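You operate a simulated robot arm through the tools that you are given. There is no shell and no other tool.

Carry out the task below with a simulated robot arm. There is one attempt and no reset: what you move stays moved.

TASK
Wash the blue banded sleeve in the steel tub, then switch the wash off.
Fine: rest the lid on the blue mat; wait for the green lamp; leave it in the tub, lid on, water in.

It is judged by the outcome, as a careful person would: the job done as asked, and still so three seconds after it is handed in. It fails if anything else is knocked over, pushed out of place, dropped, spilled or broken. Lids that push on must go on centred and level and be pressed home; caps that screw on are set level and turned clockwise until they are tight.

THE ROBOT
A 5-joint arm with a two-finger parallel gripper, fixed in place. Base frame: the origin is at the foot of the arm, x ahead of it, y to its left, z up; the work surface is at about z = 0. Units: m, rad, N and s.
With the tool pointing down near the work surface it reaches from about 0.26 to 0.6 m from the base axis. Its first joint turns from -1.152 to 1.152 rad. The tool tilts only in the upright plane through the base axis and itself; it spins freely about its own axis. Payload 1.57 kg.
The tool frame sits at the grasp point between the pads (the TCP): z along the fingers, y along the line on which they close. The tips reach 0.03 m beyond it. Largest opening 0.08 m; finger width 0.017, thickness 0.012; the body of the gripper, 0.04 by 0.082 m, starts 0.08 m behind the TCP.
Orientation is that of the tool frame in the base frame, as [roll, pitch, yaw] about the fixed x, y, z axes, in that order (R = Rz(yaw) Ry(pitch) Rx(roll)). With the fingers straight down and closing along the base's y, the tool's x points along the base's -x, its y along +y and its z along -z.

THE INTERFACE
- The arm moves only by the tool drive_tool. Its argument "increments" is a list of rows, each a list of 3 entries, a list of its own where there are three numbers: the finger opening in cm, from 0 to 8, then the shift along the tool's x, y, z in cm, then the turn, a rotation vector about the tool's x, y, z in rad. In form: [[fingers, [x, y, z], [rx, ry, rz]], ...]. A call has 1 to 20 rows; each row is the pose to reach, as a shift and turn from the pose commanded when the call began, along the tool's axes at that moment. A row lasts 0.2 s, in which the tool goes at most 0.05 m and 0.15 rad; a call with a longer step from one row to the next is refused whole, and so is a gripper value outside its range. Where a pose cannot be reached the arm comes as near as it can. A force on the tool above 40 N (or 10 N above the force at the start of the call, whichever is more), or a blocked arm, ends the call early, and 0.2 s more pass. The fingers move at their own pace (about 0.153 m/s each) and stop on an object; they squeeze with about 31 N. The grip force told is the motor's: it shows also when the fingers shut on nothing. Time passes only in rows, and 0.2 s behind the last, so rows that repeat a pose let the fingers close. The reply holds the time, the measured pose of the TCP, the force on the tool along the base axes, the opening and the grip force, in the units named above and with some noise, with the torque about the TCP (base axes, N m) and any sound that the robot's microphone picked up.
- Cameras (640 x 400 px; columns grow to the right, rows downward): "scene" is fixed at [0.053, 0.4286, 0.5119]; the picture's right is [-0.40, -0.92, 0.00], its down [-0.64, 0.28, -0.72] and it looks along [0.66, -0.29, -0.70] (base axes); focal length 258 px, centre (320, 200). "wrist" rides on the gripper at [0.072, -0.007, -0.122] in the tool frame; the picture's right is [0.09, 1.00, 0.00], its down [-0.84, 0.08, -0.54] and it looks along [-0.54, 0.05, 0.84] (tool axes); focal length 238 px, centre (320, 200). There is no depth. A picture from a camera that has moved, and an enlarged one, comes with that camera's place and axes in the base frame and with its lens.
- camera(camera): a new picture of that camera. It takes no simulated time.
- close_up(camera, box): a new picture of the part [left, top, right, bottom] of that camera's present view, enlarged. It takes no simulated time.
- hand_in(): hands the job in; it is judged then, once.

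Nothing tells you positions but the pictures and the camera data. Unless the task says otherwise, let go and move clear before handing in.

The tools are called after "Emit:" by a JSON object that holds its "name" and its "arguments". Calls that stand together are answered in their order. drive_tool: Moves the arm, as the interface text tells. Its arguments: {"type":"object","properties":{"increments":{"type":"array"}},"required":["increments"]} The other tools are called the same way: camera (camera) takes a picture; close_up (camera, box) takes an enlarged picture of a part of a camera's view; hand_in () hands the job in.

At the start:

```text
time_s: 0.0
ee_pos: [0.3711, 0.1379, 0.3096]
tcp_rot: [3.14, 0.001, 3.14]
wrist_force: [-0.7, 0.3, -0.3]
torque: [-0.03, 0.01, -0.02]
width: 0.0802
grip_force: 0.0
```

scene: 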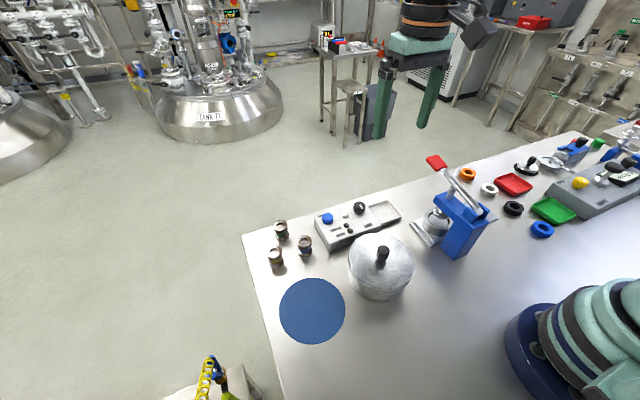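
wrist: 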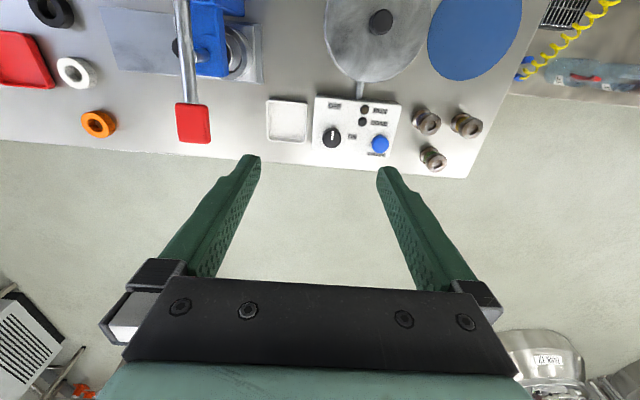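

I see a steel tub with a lidded knob, a blue mat, a control panel with a knob and a blue button, and three sleeves. I'll take enlarged pictures to tell them apart.

Emit:
{"name": "close_up", "arguments": {"camera": "scene", "box": [250, 180, 430, 292]}}

Emit:
{"name": "close_up", "arguments": {"camera": "wrist", "box": [260, 70, 500, 220]}}

Emit:
{"name": "close_up", "arguments": {"camera": "scene", "box": [255, 210, 325, 275]}}

Emit:
{"name": "close_up", "arguments": {"camera": "wrist", "box": [400, 95, 490, 180]}}

```text
3.56 times, centred on (340, 236) of scene
camera zoom: at [0.053, 0.4286, 0.5119], right [-0.4, -0.92, 0.0], down [-0.64, 0.28, -0.72], along [0.66, -0.29, -0.7], focal length 918 px, centre (249, 72)
```

zoom: 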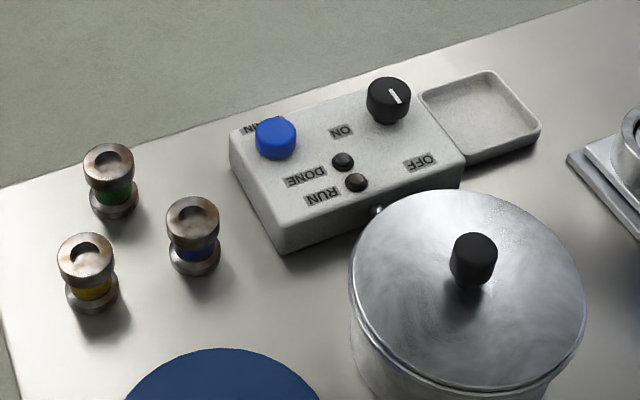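

```text
2.67 times, centred on (380, 145) of wrist
camera zoom: at [0.299, 0.1308, 0.4302], right [-0.09, 1.0, 0.0], down [0.84, 0.08, 0.54], along [0.54, 0.05, -0.84], focal length 636 px, centre (160, 347)
```

zoom: 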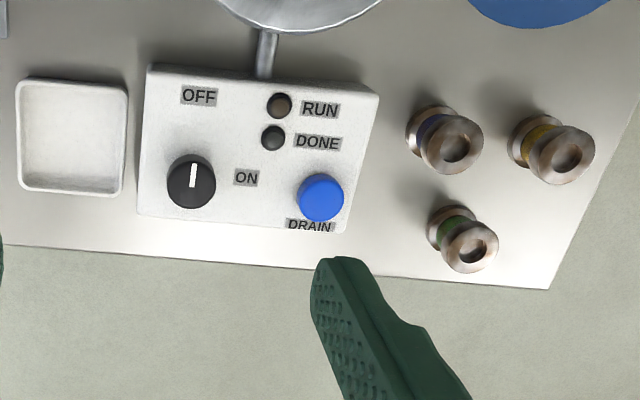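

```text
6.15 times, centred on (290, 242) of scene
camera zoom: at [0.053, 0.4286, 0.5119], right [-0.4, -0.92, 0.0], down [-0.64, 0.28, -0.72], along [0.66, -0.29, -0.7], focal length 1589 px, centre (505, -62)
```

zoom: 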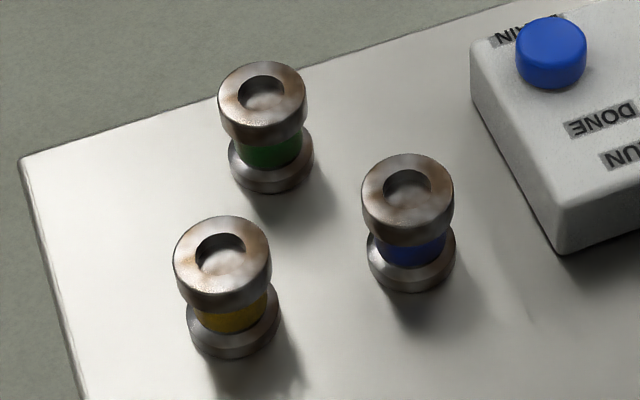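

```text
4.71 times, centred on (445, 138) of wrist
camera zoom: at [0.299, 0.1308, 0.4302], right [-0.09, 1.0, 0.0], down [0.84, 0.08, 0.54], along [0.54, 0.05, -0.84], focal length 1122 px, centre (-268, 494)
```

zoom: 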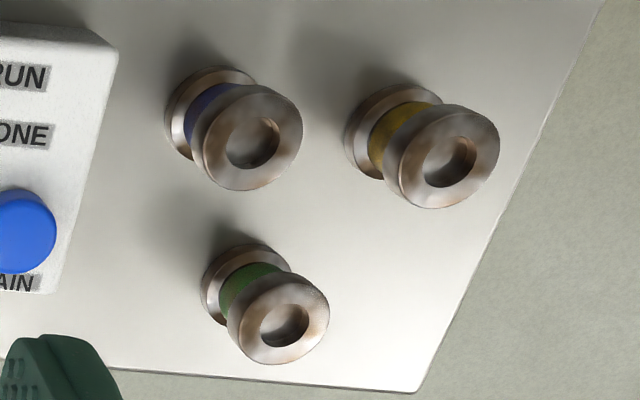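

The blue-banded sleeve is near (0.387, 0.320), the tub lid knob near (0.27, 0.20), the mat near (0.254, 0.357) and the switch knob near (0.422, 0.161), pointing to OFF. I'll move above the tub to get a better look at the lid.

Emit:
{"name": "drive_tool", "arguments": {"increments": [[8, [3.3, 2, 0], [0, 0, 0]], [8, [6.6, 4, 0], [0, 0, 0]], [8, [10, 6.2, 0], [0, 0, 0]], [8, [10, 6.2, 0], [0, 0, 0]]]}}

Emit:
{"name": "camera", "arguments": {"camera": "wrist"}}

Emit:
{"name": "camera", "arguments": {"camera": "scene"}}

```text
time_s: 1.0
ee_pos: [0.2705, 0.2015, 0.3084]
tcp_rot: [3.139, 0.0, 3.14]
wrist_force: [-0.2, -0.8, -0.5]
torque: [-0.02, 0.0, -0.02]
width: 0.0801
grip_force: 0.0
```

```text
taken
camera wrist: at [0.1985, 0.1941, 0.4302], right [-0.09, 1.0, 0.0], down [0.84, 0.08, 0.54], along [0.54, 0.05, -0.84], focal length 238 px, centre (320, 200)
```

wrist: 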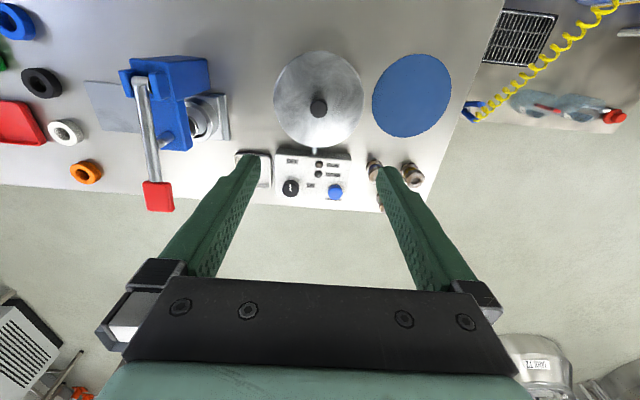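

```text
taken
```

scene: 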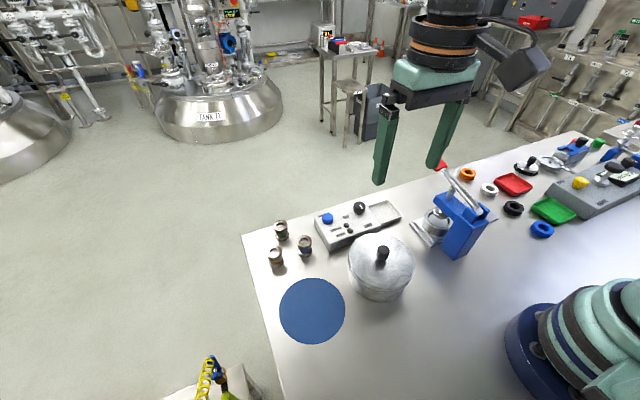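

The lid is now fully in view. I'll enlarge it to locate the knob and rim exactly.

Emit:
{"name": "close_up", "arguments": {"camera": "wrist", "box": [250, 30, 470, 168]}}

Emit:
{"name": "close_up", "arguments": {"camera": "scene", "box": [270, 220, 430, 320]}}

```text
2.90 times, centred on (360, 99) of wrist
camera zoom: at [0.1985, 0.1941, 0.4302], right [-0.09, 1.0, 0.0], down [0.84, 0.08, 0.54], along [0.54, 0.05, -0.84], focal length 691 px, centre (204, 493)
```

zoom: 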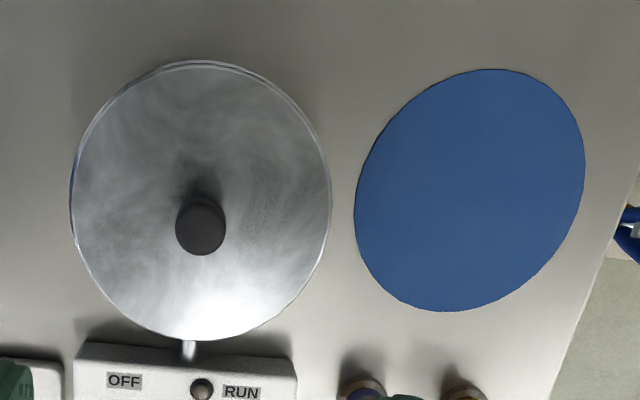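

```text
4.00 times, centred on (350, 270) of scene
camera zoom: at [0.053, 0.4286, 0.5119], right [-0.4, -0.92, 0.0], down [-0.64, 0.28, -0.72], along [0.66, -0.29, -0.7], focal length 1033 px, centre (200, -80)
```

zoom: 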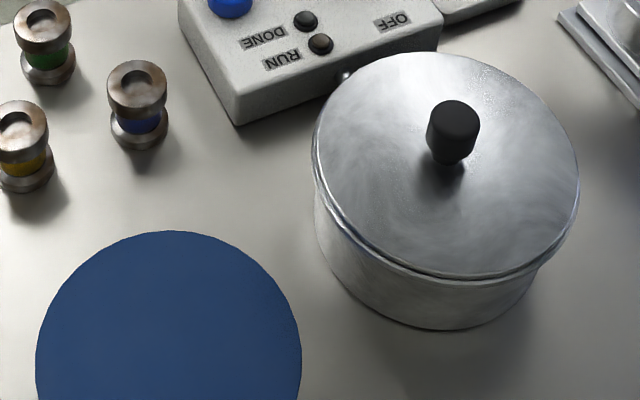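

The lid knob is near (0.268, 0.200, top at about 0.095), with the tub rim below it. I'll go down above the knob in a first step and look again from nearer.

Emit:
{"name": "drive_tool", "arguments": {"increments": [[8, [0, 0, 4], [0, 0, 0]], [8, [0.2, -0.1, 8], [0, 0, 0]], [8, [0.3, -0.2, 12], [0, 0, 0]], [8, [0.3, -0.2, 12], [0, 0, 0]]]}}

Emit:
{"name": "camera", "arguments": {"camera": "wrist"}}

Emit:
{"name": "close_up", "arguments": {"camera": "scene", "box": [310, 180, 470, 300]}}

```text
time_s: 2.0
ee_pos: [0.2677, 0.1998, 0.1892]
tcp_rot: [3.141, 0.0, 3.14]
wrist_force: [-0.6, -0.5, 0.9]
torque: [-0.03, -0.02, 0.02]
width: 0.0799
grip_force: 0.0
```

```text
taken
camera wrist: at [0.1959, 0.1913, 0.3101], right [-0.09, 1.0, 0.0], down [0.84, 0.08, 0.54], along [0.54, 0.05, -0.84], focal length 238 px, centre (320, 200)
```

wrist: 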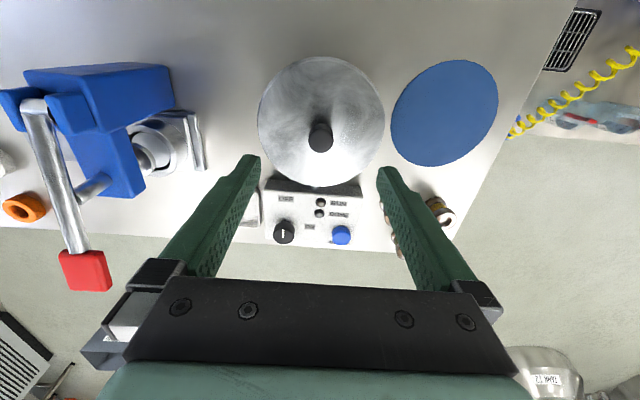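

```text
3.33 times, centred on (390, 240) of scene
camera zoom: at [0.053, 0.4286, 0.5119], right [-0.4, -0.92, 0.0], down [-0.64, 0.28, -0.72], along [0.66, -0.29, -0.7], focal length 861 px, centre (87, 67)
```

zoom: 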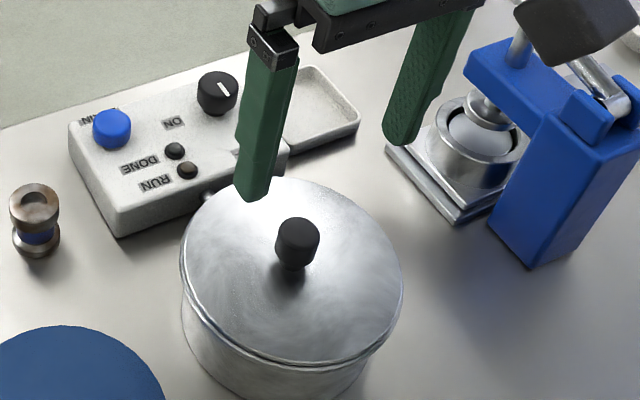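

The knob sits directly under the tool, with its top near z = 0.095 and the lid surface near 0.068. I'll go down so the tips stop just above the lid and look before closing.

Emit:
{"name": "drive_tool", "arguments": {"increments": [[8, [0, 0, 3], [0, 0, 0]], [8, [0, 0, 6], [0, 0, 0]], [8, [0, 0, 7.5], [0, 0, 0]], [8, [0, 0, 8.3], [0, 0, 0]], [8, [0, 0, 8.3], [0, 0, 0]]]}}

Emit:
{"name": "camera", "arguments": {"camera": "wrist"}}

Emit:
{"name": "close_up", "arguments": {"camera": "scene", "box": [310, 180, 470, 300]}}

```text
time_s: 3.2
ee_pos: [0.2678, 0.199, 0.1057]
tcp_rot: [3.141, 0.0, -3.141]
wrist_force: [-0.2, 0.1, 0.0]
torque: [0.02, 0.01, -0.03]
width: 0.08
grip_force: 0.1
```

```text
taken
camera wrist: at [0.1959, 0.191, 0.2267], right [-0.09, 1.0, 0.0], down [0.84, 0.08, 0.54], along [0.54, 0.05, -0.84], focal length 238 px, centre (320, 200)
```

wrist: 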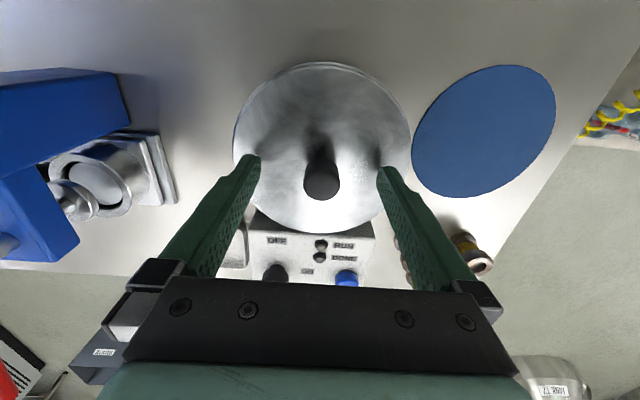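

```text
3.33 times, centred on (390, 240) of scene
camera zoom: at [0.053, 0.4286, 0.5119], right [-0.4, -0.92, 0.0], down [-0.64, 0.28, -0.72], along [0.66, -0.29, -0.7], focal length 861 px, centre (87, 67)
```

zoom: 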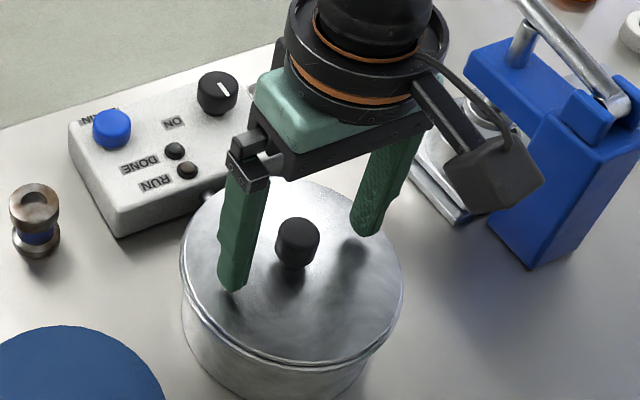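

The fingers straddle the knob, centred, with the tips just above the lid. I'll close on it.

Emit:
{"name": "drive_tool", "arguments": {"increments": [[5, [0, 0, 0], [0, 0, 0]], [3, [0, 0, 0], [0, 0, 0]], [1, [0, 0, 0], [0, 0, 0]], [1, [0, 0, 0], [0, 0, 0]], [1, [0, 0, 0], [0, 0, 0]]]}}

Emit:
{"name": "close_up", "arguments": {"camera": "scene", "box": [310, 180, 470, 300]}}

```text
time_s: 4.4
ee_pos: [0.2675, 0.1993, 0.1049]
tcp_rot: [-3.141, -0.001, -3.14]
wrist_force: [0.6, 0.1, -0.9]
torque: [-0.01, -0.04, 0.02]
width: 0.0231
grip_force: 31.1
heard: snap
```

```text
3.33 times, centred on (390, 240) of scene
camera zoom: at [0.053, 0.4286, 0.5119], right [-0.4, -0.92, 0.0], down [-0.64, 0.28, -0.72], along [0.66, -0.29, -0.7], focal length 861 px, centre (87, 67)
```

zoom: 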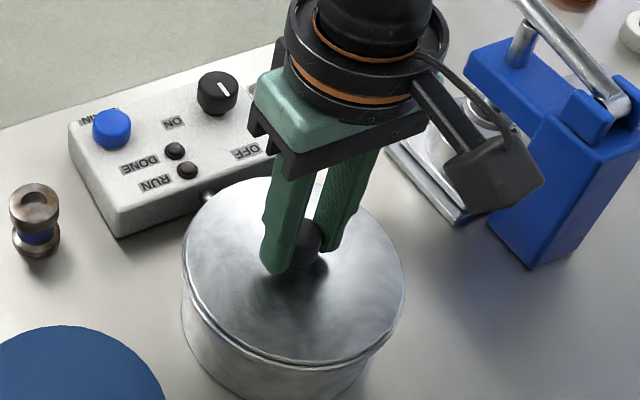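

The knob is gripped at 23 mm, and I heard a snap. I'll lift gently straight up.

Emit:
{"name": "drive_tool", "arguments": {"increments": [[0.5, [0, 0, -0.3], [0, 0, 0]], [0.5, [0, 0, -0.7], [0, 0, 0]], [0.5, [0, 0, -1.2], [0, 0, 0]], [0.5, [0, 0, -2], [0, 0, 0]], [0.5, [0, 0, -2], [0, 0, 0]]]}}

Emit:
{"name": "camera", "arguments": {"camera": "scene"}}

Emit:
{"name": "camera", "arguments": {"camera": "wrist"}}

```text
time_s: 5.6
ee_pos: [0.2687, 0.1975, 0.1269]
tcp_rot: [-3.141, 0.0, -3.141]
wrist_force: [-0.7, -0.5, -1.2]
torque: [0.0, -0.01, -0.01]
width: 0.023
grip_force: 31.4
```

```text
taken
```

scene: 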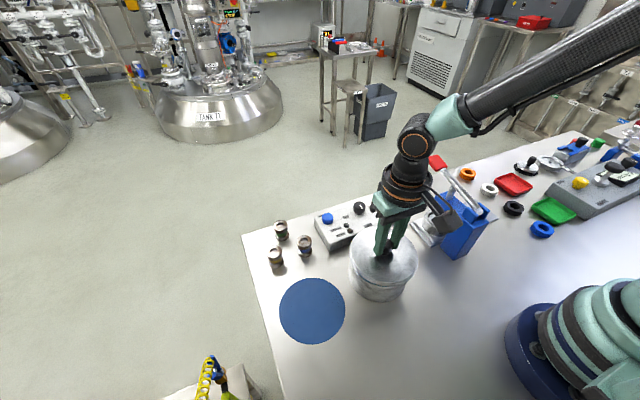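

```text
taken
camera wrist: at [0.1962, 0.191, 0.2472], right [-0.09, 1.0, 0.0], down [0.84, 0.08, 0.54], along [0.54, 0.05, -0.84], focal length 238 px, centre (320, 200)
```

wrist: 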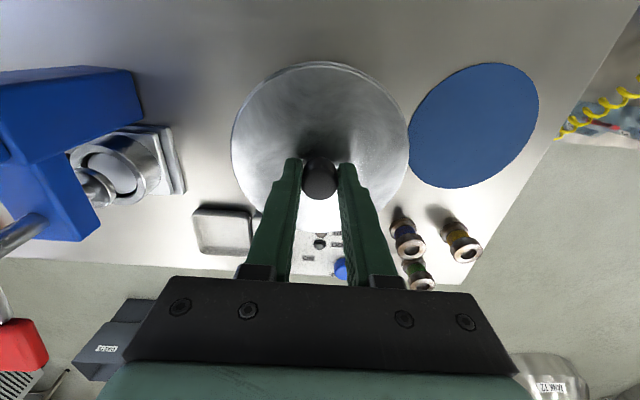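

The lid is rising with the gripper. I'll raise it further, clear of everything, and check it.

Emit:
{"name": "drive_tool", "arguments": {"increments": [[0.5, [0, 0, -2], [0, 0, 0]], [0.5, [0, 0, -4], [0, 0, 0]], [0.5, [0, 0, -6], [0, 0, 0]], [0.5, [0, 0, -6], [0, 0, 0]]]}}

Emit:
{"name": "close_up", "arguments": {"camera": "scene", "box": [260, 160, 460, 360]}}

Emit:
{"name": "camera", "arguments": {"camera": "wrist"}}

```text
time_s: 6.6
ee_pos: [0.2686, 0.1976, 0.1858]
tcp_rot: [3.141, -0.001, 3.141]
wrist_force: [0.1, 0.5, -0.4]
torque: [-0.02, -0.03, 0.0]
width: 0.0231
grip_force: 31.5
```

```text
2.00 times, centred on (360, 260) of scene
camera zoom: at [0.053, 0.4286, 0.5119], right [-0.4, -0.92, 0.0], down [-0.64, 0.28, -0.72], along [0.66, -0.29, -0.7], focal length 516 px, centre (240, 80)
```

zoom: 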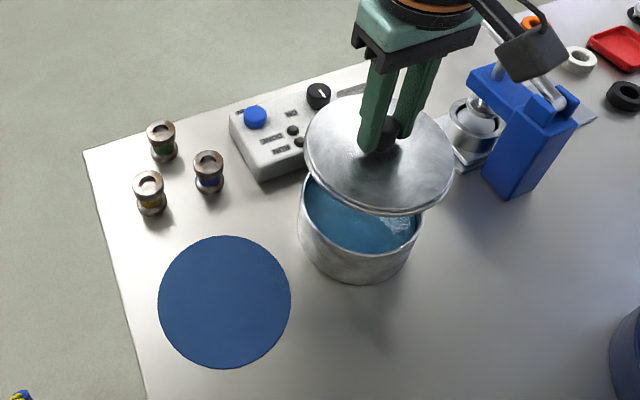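

```text
taken
camera wrist: at [0.1961, 0.1909, 0.3072], right [-0.09, 1.0, 0.0], down [0.84, 0.08, 0.54], along [0.54, 0.05, -0.84], focal length 238 px, centre (320, 200)
```

wrist: 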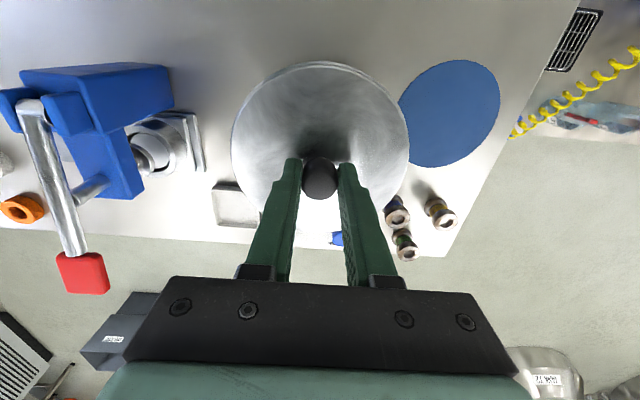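

The lid is off and the tub holds water. I'll carry it over the mat centre near (0.254, 0.355).

Emit:
{"name": "drive_tool", "arguments": {"increments": [[0.5, [0.4, 3, 0], [0, 0, 0]], [0.5, [0.7, 7, 0], [0, 0, 0]], [0.5, [1.0, 11, 0], [0, 0, 0]], [0.5, [1.4, 14.5, 0], [0, 0, 0]], [0.5, [1.4, 15.7, 0], [0, 0, 0]], [0.5, [1.4, 15.7, 0], [0, 0, 0]], [0.5, [1.4, 15.7, 5], [0, 0, 0]], [0.5, [1.4, 15.7, 8], [0, 0, 0]], [0.5, [1.4, 15.7, 8], [0, 0, 0]]]}}

Emit:
{"name": "close_up", "arguments": {"camera": "scene", "box": [230, 200, 430, 360]}}

Emit:
{"name": "camera", "arguments": {"camera": "wrist"}}

```text
time_s: 8.6
ee_pos: [0.2544, 0.3559, 0.1069]
tcp_rot: [3.142, 0.001, 3.141]
wrist_force: [0.4, -0.1, -1.5]
torque: [0.01, -0.04, -0.04]
width: 0.0231
grip_force: 31.0
```

```text
2.50 times, centred on (330, 280) of scene
camera zoom: at [0.053, 0.4286, 0.5119], right [-0.4, -0.92, 0.0], down [-0.64, 0.28, -0.72], along [0.66, -0.29, -0.7], focal length 646 px, centre (295, 0)
```

zoom: 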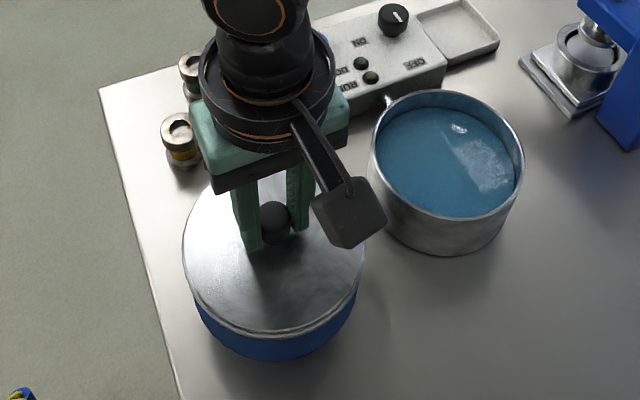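

```text
taken
camera wrist: at [0.1822, 0.3483, 0.227], right [-0.09, 1.0, 0.0], down [0.84, 0.08, 0.54], along [0.54, 0.05, -0.84], focal length 238 px, centre (320, 200)
```

wrist: 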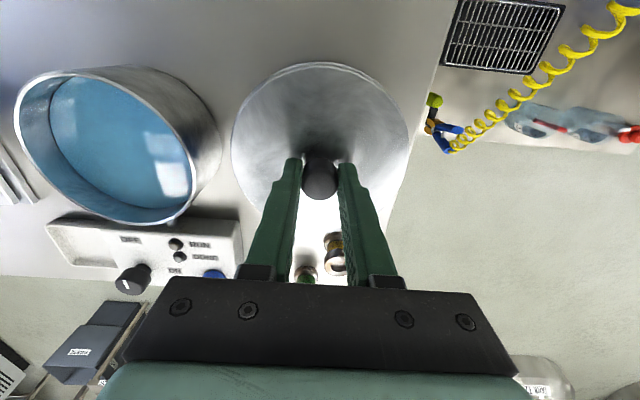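

The lid hovers over the mat, about 6 cm up. I'll lower it most of the way and check the alignment.

Emit:
{"name": "drive_tool", "arguments": {"increments": [[0.5, [0, 0, 2], [0, 0, 0]], [0.5, [0, 0, 4], [0, 0, 0]], [0.5, [0, 0, 4.5], [0, 0, 0]], [0.5, [0, 0, 4.5], [0, 0, 0]]]}}

Emit:
{"name": "close_up", "arguments": {"camera": "scene", "box": [230, 220, 390, 360]}}

Emit:
{"name": "close_up", "arguments": {"camera": "wrist", "box": [200, 40, 440, 240]}}

```text
time_s: 9.6
ee_pos: [0.2544, 0.3564, 0.0602]
tcp_rot: [3.14, 0.0, 3.142]
wrist_force: [-0.7, -0.2, -0.7]
torque: [0.0, 0.0, -0.01]
width: 0.023
grip_force: 30.9
```

```text
2.86 times, centred on (310, 290) of scene
camera zoom: at [0.053, 0.4286, 0.5119], right [-0.4, -0.92, 0.0], down [-0.64, 0.28, -0.72], along [0.66, -0.29, -0.7], focal length 738 px, centre (349, -57)
```

zoom: 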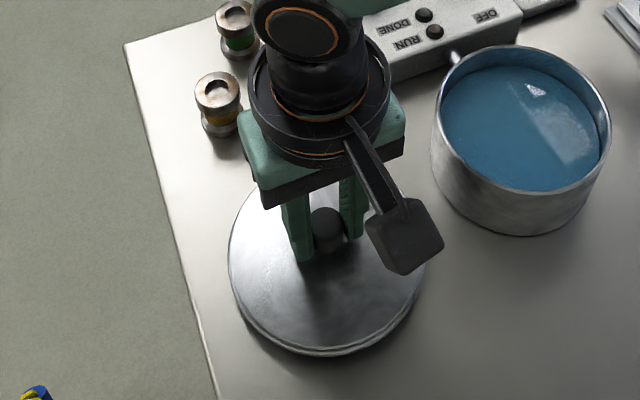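

```text
2.00 times, centred on (320, 140) of wrist
camera zoom: at [0.1823, 0.3483, 0.1819], right [-0.09, 1.0, 0.0], down [0.84, 0.08, 0.54], along [0.54, 0.05, -0.84], focal length 477 px, centre (320, 320)
```

zoom: 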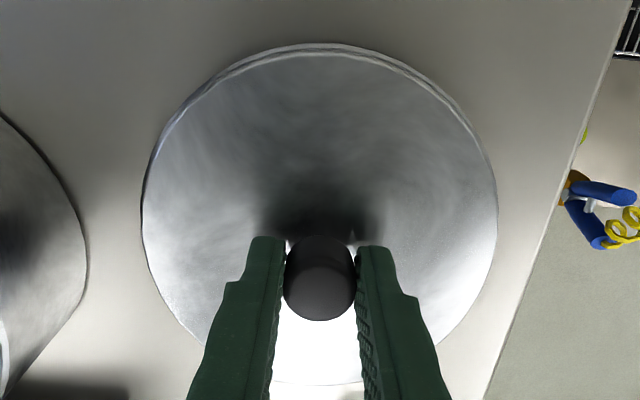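

The lid covers the mat, about 1 cm above it. I'll lower it in small steps until I feel contact.

Emit:
{"name": "drive_tool", "arguments": {"increments": [[0.5, [0, 0, 0.3], [0, 0, 0]], [0.5, [0, 0, 0.6], [0, 0, 0]], [0.5, [0, 0, 0.9], [0, 0, 0]], [0.5, [0, 0, 0.9], [0, 0, 0]]]}}

Emit:
{"name": "close_up", "arguments": {"camera": "scene", "box": [260, 250, 360, 330]}}

```text
time_s: 10.6
ee_pos: [0.2542, 0.3543, 0.0526]
tcp_rot: [3.141, -0.001, -3.141]
wrist_force: [0.0, 0.3, -1.7]
torque: [-0.03, -0.01, -0.01]
width: 0.0231
grip_force: 30.8
```

```text
5.00 times, centred on (310, 290) of scene
camera zoom: at [0.053, 0.4286, 0.5119], right [-0.4, -0.92, 0.0], down [-0.64, 0.28, -0.72], along [0.66, -0.29, -0.7], focal length 1291 px, centre (370, -250)
```

zoom: 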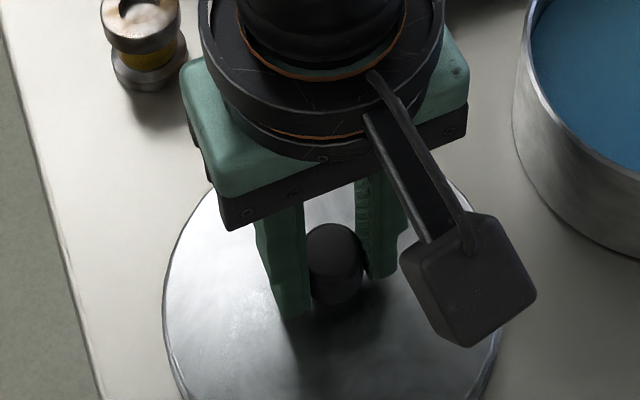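

Emit:
{"name": "drive_tool", "arguments": {"increments": [[0.5, [0, 0, 0.2], [0, 0, 0]], [0.5, [0, 0, 0.4], [0, 0, 0]], [0.5, [0, 0, 0.4], [0, 0, 0]]]}}

```text
time_s: 11.4
ee_pos: [0.2547, 0.355, 0.0493]
tcp_rot: [-3.141, 0.0, -3.141]
wrist_force: [-9.4, -11.4, 30.2]
torque: [-0.21, 0.07, -0.04]
width: 0.0229
grip_force: 31.2
```

The lid has touched down on the mat at TCP z ≈ 0.049, with about 30 N of downward press. I'll ease off the press, open the fingers and rise.

Emit:
{"name": "drive_tool", "arguments": {"increments": [[0.5, [0, 0, -0.15], [0, 0, 0]], [0.5, [0, 0, -0.15], [0, 0, 0]]]}}

```text
time_s: 12.0
ee_pos: [0.2558, 0.3553, 0.0504]
tcp_rot: [3.141, -0.001, 3.14]
wrist_force: [-1.9, -4.2, 9.0]
torque: [-0.12, 0.09, -0.04]
width: 0.023
grip_force: 31.0
```

Emit:
{"name": "drive_tool", "arguments": {"increments": [[0.5, [0, 0, -0.05], [0, 0, 0]], [3.5, [0, 0, -0.05], [0, 0, 0]], [6, [0, 0, -0.05], [0, 0, 0]], [6, [0, 0, -0.05], [0, 0, 0]], [6, [0, 0, -2], [0, 0, 0]], [6, [0, 0, -5], [0, 0, 0]], [6, [0, 0, -9], [0, 0, 0]], [6, [0, 0, -13], [0, 0, 0]], [6, [0, 0, -13], [0, 0, 0]]]}}

Emit:
{"name": "close_up", "arguments": {"camera": "scene", "box": [230, 200, 430, 360]}}

Emit:
{"name": "camera", "arguments": {"camera": "wrist"}}

```text
time_s: 14.0
ee_pos: [0.2546, 0.3555, 0.182]
tcp_rot: [3.141, -0.002, -3.141]
wrist_force: [0.0, 0.3, -0.1]
torque: [0.0, 0.02, -0.01]
width: 0.0601
grip_force: 0.0
```

```text
2.50 times, centred on (330, 280) of scene
camera zoom: at [0.053, 0.4286, 0.5119], right [-0.4, -0.92, 0.0], down [-0.64, 0.28, -0.72], along [0.66, -0.29, -0.7], focal length 646 px, centre (295, 0)
```

zoom: 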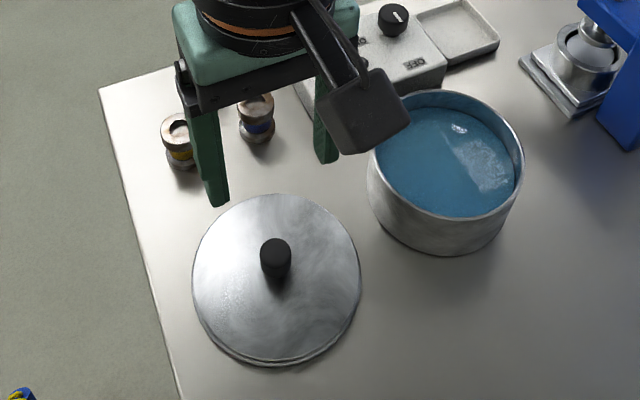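

```text
taken
camera wrist: at [0.1823, 0.3477, 0.3018], right [-0.09, 1.0, 0.0], down [0.84, 0.08, 0.54], along [0.54, 0.05, -0.84], focal length 238 px, centre (320, 200)
```

wrist: 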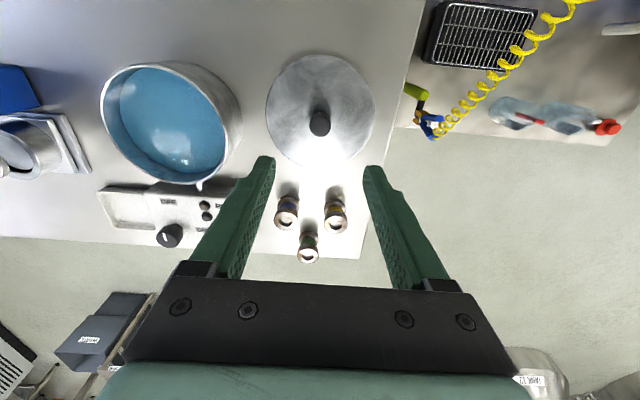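

The lid rests flat on the mat with its knob at (0.255, 0.355). Next I'll move above the blue-banded sleeve near (0.387, 0.318) and look.

Emit:
{"name": "drive_tool", "arguments": {"increments": [[5.5, [-4, -1, 0], [0, 0, 0]], [5.5, [-8, -2.2, 0], [0, 0, 0]], [5.5, [-12, -3.3, 0], [0, 0, 0]], [5.5, [-13.2, -3.7, 0], [0, 0, 0]], [5.5, [-13.2, -3.7, 2], [0, 0, 0]], [5.5, [-13.2, -3.7, 4], [0, 0, 0]], [5.5, [-13.2, -3.7, 4], [0, 0, 0]]]}}

Emit:
{"name": "close_up", "arguments": {"camera": "scene", "box": [230, 170, 390, 290]}}

Emit:
{"name": "camera", "arguments": {"camera": "wrist"}}

Emit:
{"name": "close_up", "arguments": {"camera": "wrist", "box": [240, 90, 440, 240]}}

```text
time_s: 15.6
ee_pos: [0.3877, 0.3196, 0.1424]
tcp_rot: [3.14, -0.001, 3.141]
wrist_force: [0.2, -0.4, 0.1]
torque: [0.01, 0.01, 0.01]
width: 0.0548
grip_force: 0.1
```

```text
3.33 times, centred on (310, 230) of scene
camera zoom: at [0.053, 0.4286, 0.5119], right [-0.4, -0.92, 0.0], down [-0.64, 0.28, -0.72], along [0.66, -0.29, -0.7], focal length 861 px, centre (353, 100)
```

zoom: 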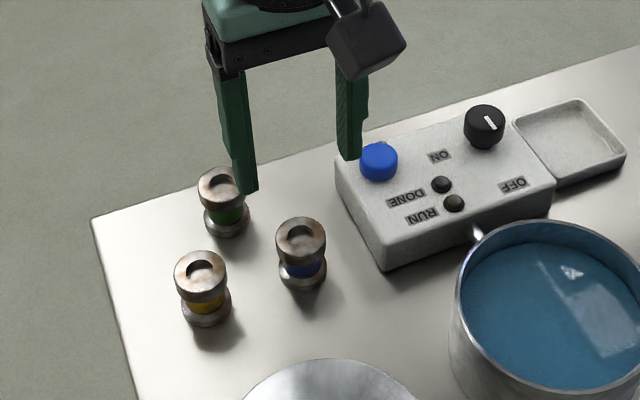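

```text
taken
camera wrist: at [0.3148, 0.3113, 0.2615], right [-0.09, 1.0, 0.0], down [0.84, 0.08, 0.54], along [0.54, 0.05, -0.84], focal length 238 px, centre (320, 200)
```

wrist: 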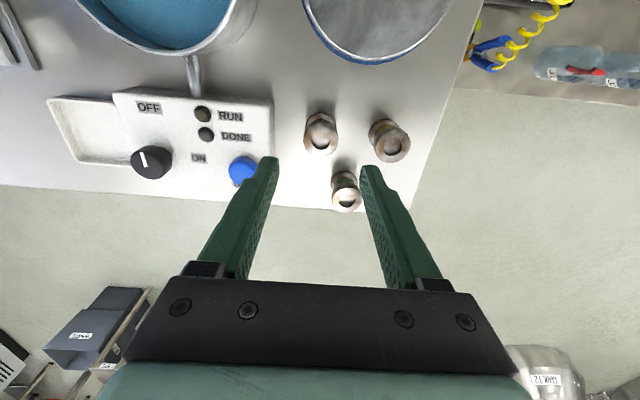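

```text
2.67 times, centred on (340, 165) of wrist
camera zoom: at [0.3148, 0.3113, 0.2615], right [-0.09, 1.0, 0.0], down [0.84, 0.08, 0.54], along [0.54, 0.05, -0.84], focal length 636 px, centre (267, 293)
```

zoom: 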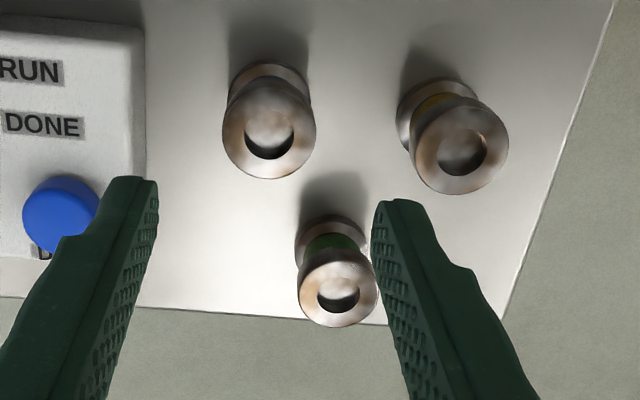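

The blue-banded sleeve is centred under the gripper, with its top near z = 0.046. I'll go down around it with a 5.5 cm opening, staying clear of the panel and the yellow sleeve.

Emit:
{"name": "drive_tool", "arguments": {"increments": [[5.5, [0, 0, 3], [0, 0, 0]], [5.5, [0, 0, 6], [0, 0, 0]], [5.5, [0, 0, 8.5], [0, 0, 0]], [5.5, [0, 0, 8.5], [0, 0, 0]]]}}

Emit:
{"name": "close_up", "arguments": {"camera": "scene", "box": [230, 170, 390, 290]}}

Emit:
{"name": "close_up", "arguments": {"camera": "wrist", "box": [240, 90, 440, 240]}}

```text
time_s: 16.6
ee_pos: [0.3861, 0.3187, 0.0544]
tcp_rot: [3.141, -0.001, -3.141]
wrist_force: [0.3, -0.2, 0.8]
torque: [0.0, -0.02, 0.03]
width: 0.0551
grip_force: 0.1
```

```text
3.33 times, centred on (310, 230) of scene
camera zoom: at [0.053, 0.4286, 0.5119], right [-0.4, -0.92, 0.0], down [-0.64, 0.28, -0.72], along [0.66, -0.29, -0.7], focal length 861 px, centre (353, 100)
```

zoom: 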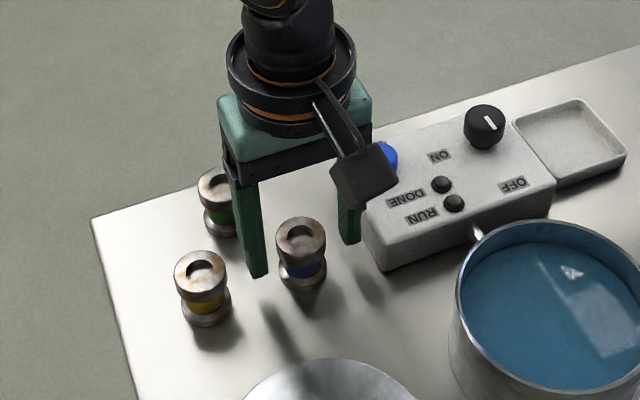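

```text
2.67 times, centred on (340, 165) of wrist
camera zoom: at [0.3142, 0.3116, 0.1756], right [-0.09, 1.0, 0.0], down [0.84, 0.08, 0.54], along [0.54, 0.05, -0.84], focal length 636 px, centre (267, 293)
```

zoom: 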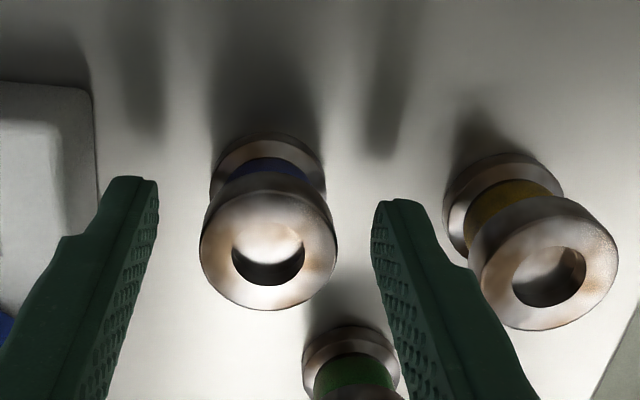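

The fingers straddle the sleeve with clearance on both sides. I'll go down the last 1.8 cm and close.

Emit:
{"name": "drive_tool", "arguments": {"increments": [[5.5, [0, 0, 1], [0, 0, 0]], [5.5, [0, 0, 1.8], [0, 0, 0]], [5.5, [0, 0, 1.8], [0, 0, 0]], [3.5, [0, 0, 1.8], [0, 0, 0]], [2, [0, 0, 1.8], [0, 0, 0]], [2, [0, 0, 1.8], [0, 0, 0]]]}}

Emit:
{"name": "close_up", "arguments": {"camera": "scene", "box": [230, 170, 390, 290]}}

```text
time_s: 18.0
ee_pos: [0.3855, 0.3181, 0.0367]
tcp_rot: [3.141, 0.001, -3.139]
wrist_force: [0.7, 0.5, 0.4]
torque: [-0.01, 0.0, 0.01]
width: 0.0333
grip_force: 30.7
```

```text
3.33 times, centred on (310, 230) of scene
camera zoom: at [0.053, 0.4286, 0.5119], right [-0.4, -0.92, 0.0], down [-0.64, 0.28, -0.72], along [0.66, -0.29, -0.7], focal length 861 px, centre (353, 100)
```

zoom: 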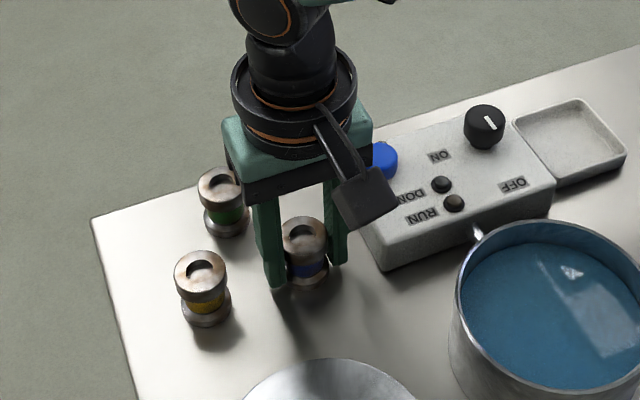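

The sleeve is gripped at 33 mm across. I'll lift it clear and carry it over the tub centre at (0.268, 0.199).

Emit:
{"name": "drive_tool", "arguments": {"increments": [[2, [0, 0, -3], [0, 0, 0]], [2, [0, 0, -7], [0, 0, 0]], [2, [0, 0, -11], [0, 0, 0]], [2, [0, 0, -12], [0, 0, 0]], [2, [2, -2, -12], [0, 0, 0]], [2, [5, -5, -12], [0, 0, 0]], [2, [8, -8, -12], [0, 0, 0]], [2, [10.5, -10.7, -12], [0, 0, 0]], [2, [11.8, -11.9, -12], [0, 0, 0]], [2, [11.8, -11.9, -12], [0, 0, 0]], [2, [11.8, -11.9, -12], [0, 0, 0]]]}}

Emit:
{"name": "close_up", "arguments": {"camera": "scene", "box": [270, 150, 470, 310]}}

Emit:
{"name": "camera", "arguments": {"camera": "wrist"}}

```text
time_s: 20.4
ee_pos: [0.2677, 0.1992, 0.1557]
tcp_rot: [3.142, 0.0, 3.14]
wrist_force: [0.1, 0.0, -1.2]
torque: [0.02, -0.03, 0.02]
width: 0.0334
grip_force: 30.7
```

```text
2.50 times, centred on (370, 230) of scene
camera zoom: at [0.053, 0.4286, 0.5119], right [-0.4, -0.92, 0.0], down [-0.64, 0.28, -0.72], along [0.66, -0.29, -0.7], focal length 646 px, centre (195, 125)
```

zoom: 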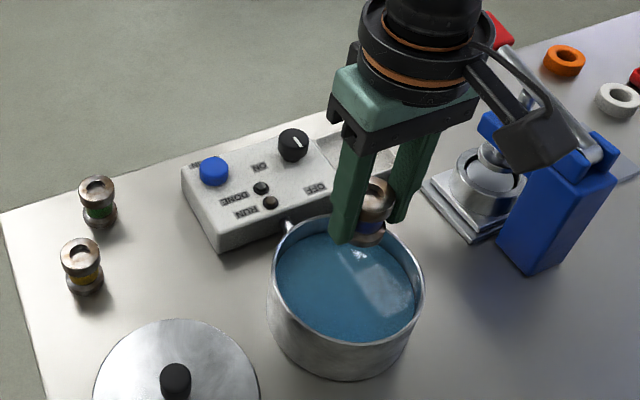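

```text
taken
camera wrist: at [0.1955, 0.1914, 0.2773], right [-0.09, 1.0, 0.0], down [0.84, 0.08, 0.54], along [0.54, 0.05, -0.84], focal length 238 px, centre (320, 200)
```

wrist: 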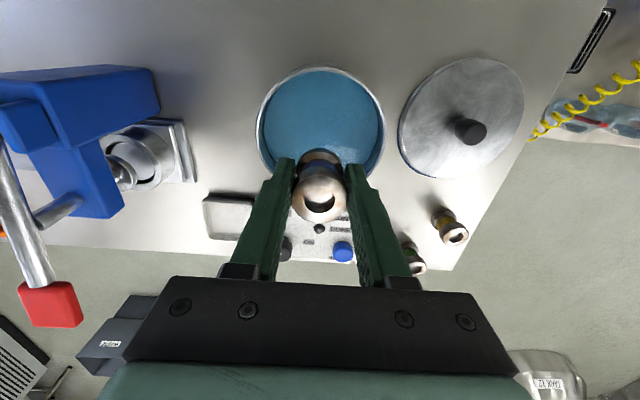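

The sleeve is over the tub centre. I'll lower it slowly into the water.

Emit:
{"name": "drive_tool", "arguments": {"increments": [[2, [0, 0, 2], [0, 0, 0]], [2, [0, 0, 4], [0, 0, 0]], [2, [0, 0, 5], [0, 0, 0]], [2, [0, 0, 6], [0, 0, 0]], [2, [0, 0, 7], [0, 0, 0]], [2, [0, 0, 8], [0, 0, 0]], [2, [0, 0, 9], [0, 0, 0]], [2, [0, 0, 9.5], [0, 0, 0]], [2, [0, 0, 10], [0, 0, 0]], [2, [0, 0, 10], [0, 0, 0]]]}}

Emit:
{"name": "close_up", "arguments": {"camera": "scene", "box": [270, 150, 470, 310]}}

Emit:
{"name": "camera", "arguments": {"camera": "wrist"}}

```text
time_s: 22.6
ee_pos: [0.2692, 0.1998, 0.0561]
tcp_rot: [-3.141, 0.002, 3.141]
wrist_force: [-0.7, -0.1, -1.4]
torque: [-0.04, -0.02, 0.01]
width: 0.0331
grip_force: 31.3
```

```text
2.50 times, centred on (370, 230) of scene
camera zoom: at [0.053, 0.4286, 0.5119], right [-0.4, -0.92, 0.0], down [-0.64, 0.28, -0.72], along [0.66, -0.29, -0.7], focal length 646 px, centre (195, 125)
```

zoom: 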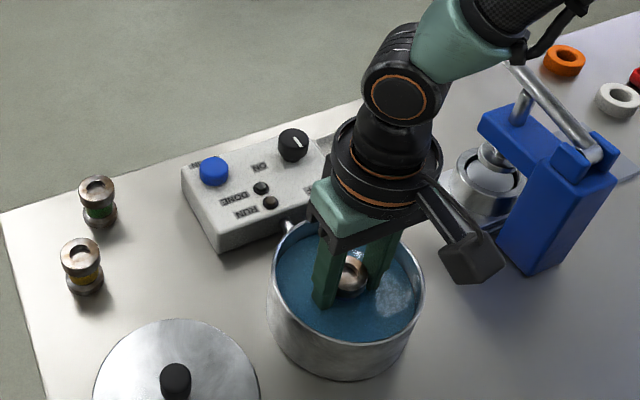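

```text
taken
camera wrist: at [0.1961, 0.1916, 0.1776], right [-0.09, 1.0, 0.0], down [0.84, 0.08, 0.54], along [0.54, 0.05, -0.84], focal length 238 px, centre (320, 200)
```

wrist: 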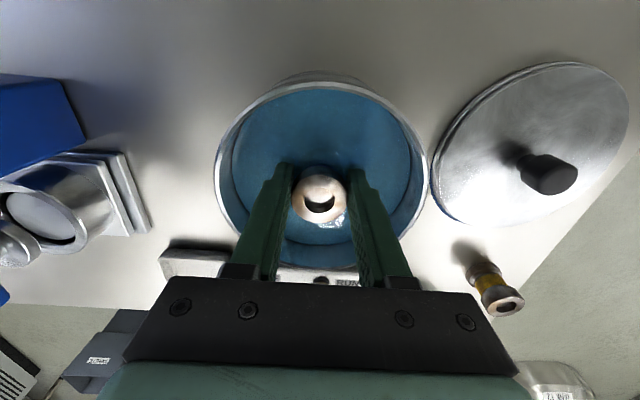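

The sleeve is partly submerged and no water has spilled. I'll lower it in small steps to the tub floor.

Emit:
{"name": "drive_tool", "arguments": {"increments": [[2, [0, 0, 0.3], [0, 0, 0]], [2, [0, 0, 0.6], [0, 0, 0]], [2, [0, 0, 0.9], [0, 0, 0]], [2, [0, 0, 1.2], [0, 0, 0]], [2, [0, 0, 1.2], [0, 0, 0]]]}}

```text
time_s: 23.8
ee_pos: [0.2683, 0.2001, 0.0454]
tcp_rot: [-3.141, -0.002, 3.14]
wrist_force: [0.7, -0.3, -1.2]
torque: [-0.03, 0.02, 0.02]
width: 0.0333
grip_force: 31.0
```

Emit:
{"name": "drive_tool", "arguments": {"increments": [[2, [0, 0, 0.2], [0, 0, 0]], [2, [0, 0, 0.4], [0, 0, 0]], [2, [0, 0, 0.4], [0, 0, 0]]]}}

```text
time_s: 24.6
ee_pos: [0.268, 0.2001, 0.0416]
tcp_rot: [3.141, 0.003, -3.139]
wrist_force: [-1.3, -6.9, 23.1]
torque: [-0.15, -0.08, -0.03]
width: 0.0334
grip_force: 30.9
```

The sleeve is on the tub floor. I'll ease off, open to 6 cm inside the tub, and rise straight out.

Emit:
{"name": "drive_tool", "arguments": {"increments": [[2, [0, 0, -0.12], [0, 0, 0]], [2, [0, 0, -0.12], [0, 0, 0]], [4.5, [0, 0, -0.12], [0, 0, 0]], [5.5, [0, 0, -0.12], [0, 0, 0]], [5.5, [0, 0, -0.12], [0, 0, 0]], [5.5, [0, 0, -1.5], [0, 0, 0]], [5.5, [0, 0, -3], [0, 0, 0]], [5.5, [0, 0, -5], [0, 0, 0]], [5.5, [0, 0, -9], [0, 0, 0]], [5.5, [0, 0, -13], [0, 0, 0]], [5.5, [0, 0, -13], [0, 0, 0]]]}}

Emit:
{"name": "close_up", "arguments": {"camera": "scene", "box": [250, 170, 450, 330]}}

Emit:
{"name": "camera", "arguments": {"camera": "wrist"}}

Emit:
{"name": "close_up", "arguments": {"camera": "wrist", "box": [230, 40, 410, 200]}}

```text
time_s: 27.0
ee_pos: [0.268, 0.1987, 0.172]
tcp_rot: [3.141, -0.001, -3.141]
wrist_force: [0.0, -0.9, 0.7]
torque: [0.0, 0.0, 0.0]
width: 0.0549
grip_force: 0.1
```

```text
2.50 times, centred on (350, 250) of scene
camera zoom: at [0.053, 0.4286, 0.5119], right [-0.4, -0.92, 0.0], down [-0.64, 0.28, -0.72], along [0.66, -0.29, -0.7], focal length 646 px, centre (245, 75)
```

zoom: 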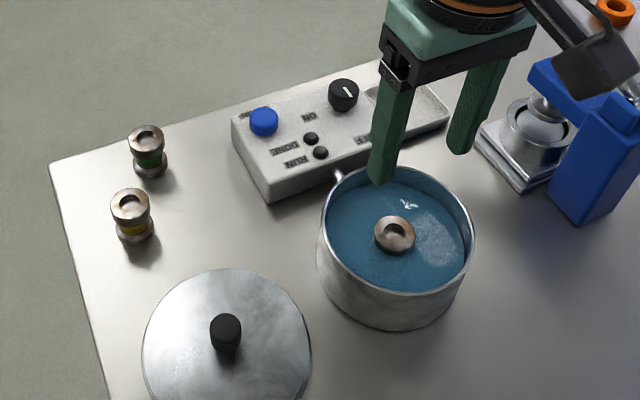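

```text
taken
camera wrist: at [0.1968, 0.1912, 0.2923], right [-0.09, 1.0, 0.0], down [0.84, 0.08, 0.54], along [0.54, 0.05, -0.84], focal length 238 px, centre (320, 200)
```

wrist: 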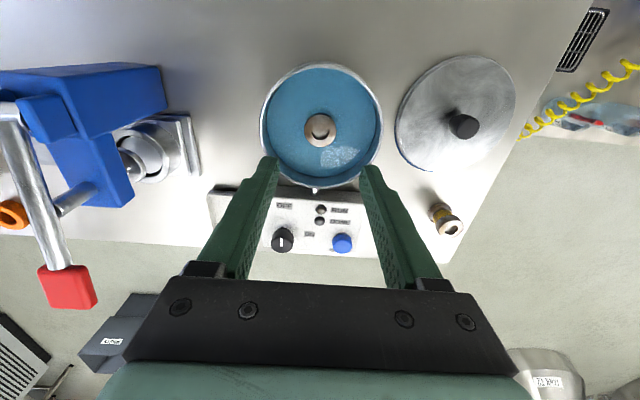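

```text
2.50 times, centred on (320, 120) of wrist
camera zoom: at [0.1968, 0.1912, 0.2923], right [-0.09, 1.0, 0.0], down [0.84, 0.08, 0.54], along [0.54, 0.05, -0.84], focal length 596 px, centre (320, 400)
```

zoom: 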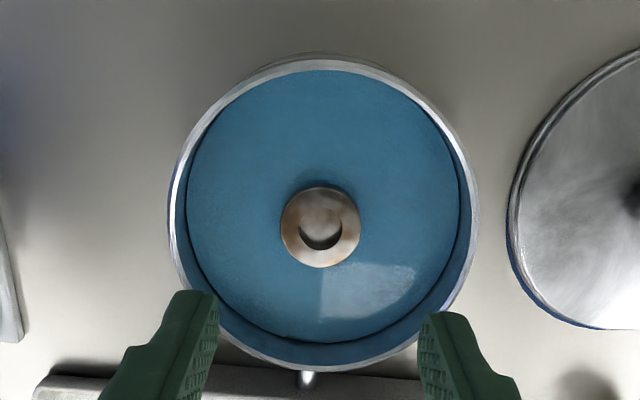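

The sleeve stands upright in the water at the tub centre. Next I'll go back to the mat, grip the lid knob where I left it and lift it.

Emit:
{"name": "drive_tool", "arguments": {"increments": [[6, [0.4, 4, 0], [0, 0, 0]], [6, [0.8, 8, 0], [0, 0, 0]], [6, [1.1, 12, 0], [0, 0, 0]], [6, [1.4, 15, 0], [0, 0, 0]], [6, [1.4, 16, 0], [0, 0, 0]], [6, [1.4, 16, 4], [0, 0, 0]], [6, [1.4, 16, 8], [0, 0, 0]], [6, [1.4, 16, 8], [0, 0, 0]]]}}

Emit:
{"name": "close_up", "arguments": {"camera": "wrist", "box": [200, 40, 440, 240]}}

```text
time_s: 28.8
ee_pos: [0.2545, 0.3586, 0.0899]
tcp_rot: [-3.141, 0.0, -3.141]
wrist_force: [1.7, 0.0, 0.0]
torque: [0.0, -0.03, 0.03]
width: 0.0602
grip_force: 0.0
```

```text
2.00 times, centred on (320, 140) of wrist
camera zoom: at [0.1829, 0.3515, 0.2114], right [-0.09, 1.0, 0.0], down [0.84, 0.08, 0.54], along [0.54, 0.05, -0.84], focal length 477 px, centre (320, 320)
```

zoom: 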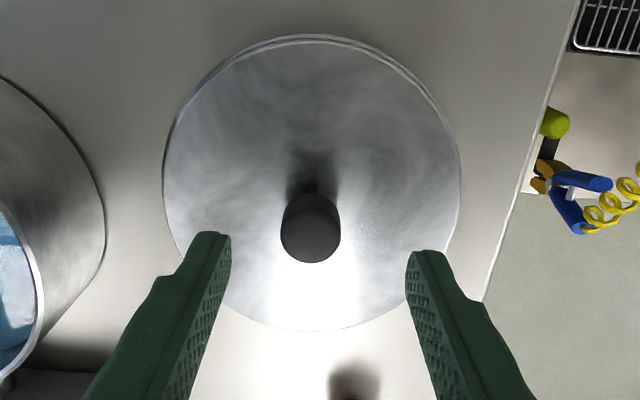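

The knob sits about 4 mm to the left in the view, so I'll correct that, go down to the earlier grip height and close.

Emit:
{"name": "drive_tool", "arguments": {"increments": [[6, [0, -0.4, 0], [0, 0, 0]], [6, [0, -0.4, 2], [0, 0, 0]], [6, [0, -0.4, 4], [0, 0, 0]], [6, [0, -0.4, 4], [0, 0, 0]], [4, [0, -0.4, 4], [0, 0, 0]], [2, [0, -0.4, 4], [0, 0, 0]], [0.5, [0, -0.4, 4], [0, 0, 0]], [0.5, [0, -0.4, 4], [0, 0, 0]]]}}

Emit:
{"name": "close_up", "arguments": {"camera": "wrist", "box": [200, 40, 440, 240]}}

```text
time_s: 30.6
ee_pos: [0.2547, 0.3551, 0.0508]
tcp_rot: [-3.141, -0.002, -3.141]
wrist_force: [0.3, -0.6, 0.6]
torque: [0.0, 0.02, 0.01]
width: 0.0228
grip_force: 30.9
```

```text
2.00 times, centred on (320, 140) of wrist
camera zoom: at [0.1821, 0.3482, 0.1715], right [-0.09, 1.0, 0.0], down [0.84, 0.08, 0.54], along [0.54, 0.05, -0.84], focal length 477 px, centre (320, 320)
```

zoom: 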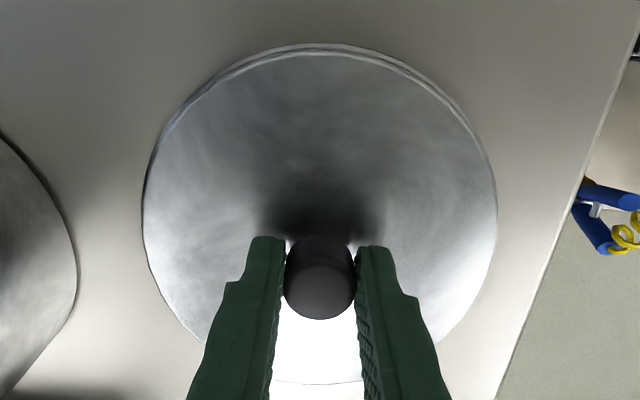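

The grip matches the first one. I'll lift the lid and carry it back over the tub.

Emit:
{"name": "drive_tool", "arguments": {"increments": [[0.5, [0, 0, -2], [0, 0, 0]], [0.5, [0, 0, -5], [0, 0, 0]], [0.5, [0, 0, -9], [0, 0, 0]], [0.5, [0, 0, -12], [0, 0, 0]], [0.5, [-0.3, -2, -12], [0, 0, 0]], [0.5, [-0.6, -6, -12], [0, 0, 0]], [0.5, [-0.9, -10, -12], [0, 0, 0]], [0.5, [-1.2, -14, -12], [0, 0, 0]], [0.5, [-1.4, -15.7, -12], [0, 0, 0]], [0.5, [-1.4, -15.7, -12], [0, 0, 0]], [0.5, [-1.4, -15.7, -9], [0, 0, 0]], [0.5, [-1.4, -15.7, -7.5], [0, 0, 0]], [0.5, [-1.4, -15.7, -7.5], [0, 0, 0]]]}}

Emit:
{"name": "close_up", "arguments": {"camera": "wrist", "box": [200, 40, 440, 240]}}

Emit:
{"name": "close_up", "arguments": {"camera": "scene", "box": [310, 180, 470, 300]}}

```text
time_s: 33.4
ee_pos: [0.268, 0.1984, 0.1265]
tcp_rot: [-3.14, 0.0, 3.141]
wrist_force: [-0.2, 0.8, -2.1]
torque: [-0.01, -0.02, -0.01]
width: 0.023
grip_force: 31.1
```

```text
2.00 times, centred on (320, 140) of wrist
camera zoom: at [0.1959, 0.1907, 0.2467], right [-0.09, 1.0, 0.0], down [0.84, 0.08, 0.54], along [0.54, 0.05, -0.84], focal length 477 px, centre (320, 320)
```

zoom: 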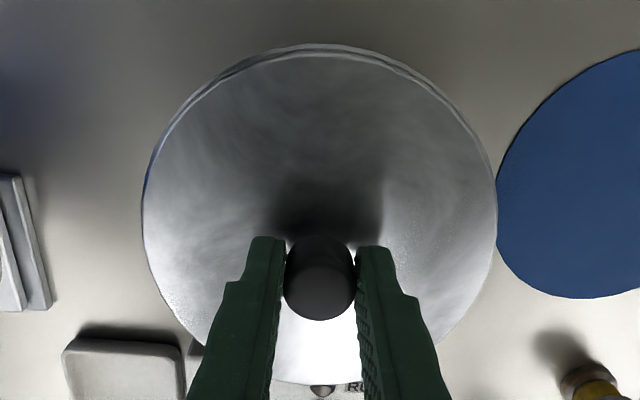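

```text
3.33 times, centred on (390, 240) of scene
camera zoom: at [0.053, 0.4286, 0.5119], right [-0.4, -0.92, 0.0], down [-0.64, 0.28, -0.72], along [0.66, -0.29, -0.7], focal length 861 px, centre (87, 67)
```

zoom: 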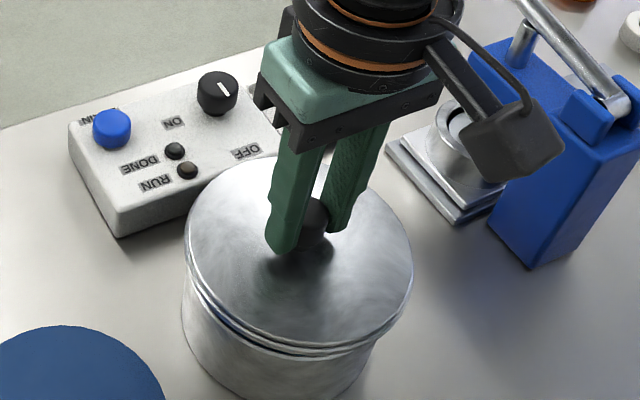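

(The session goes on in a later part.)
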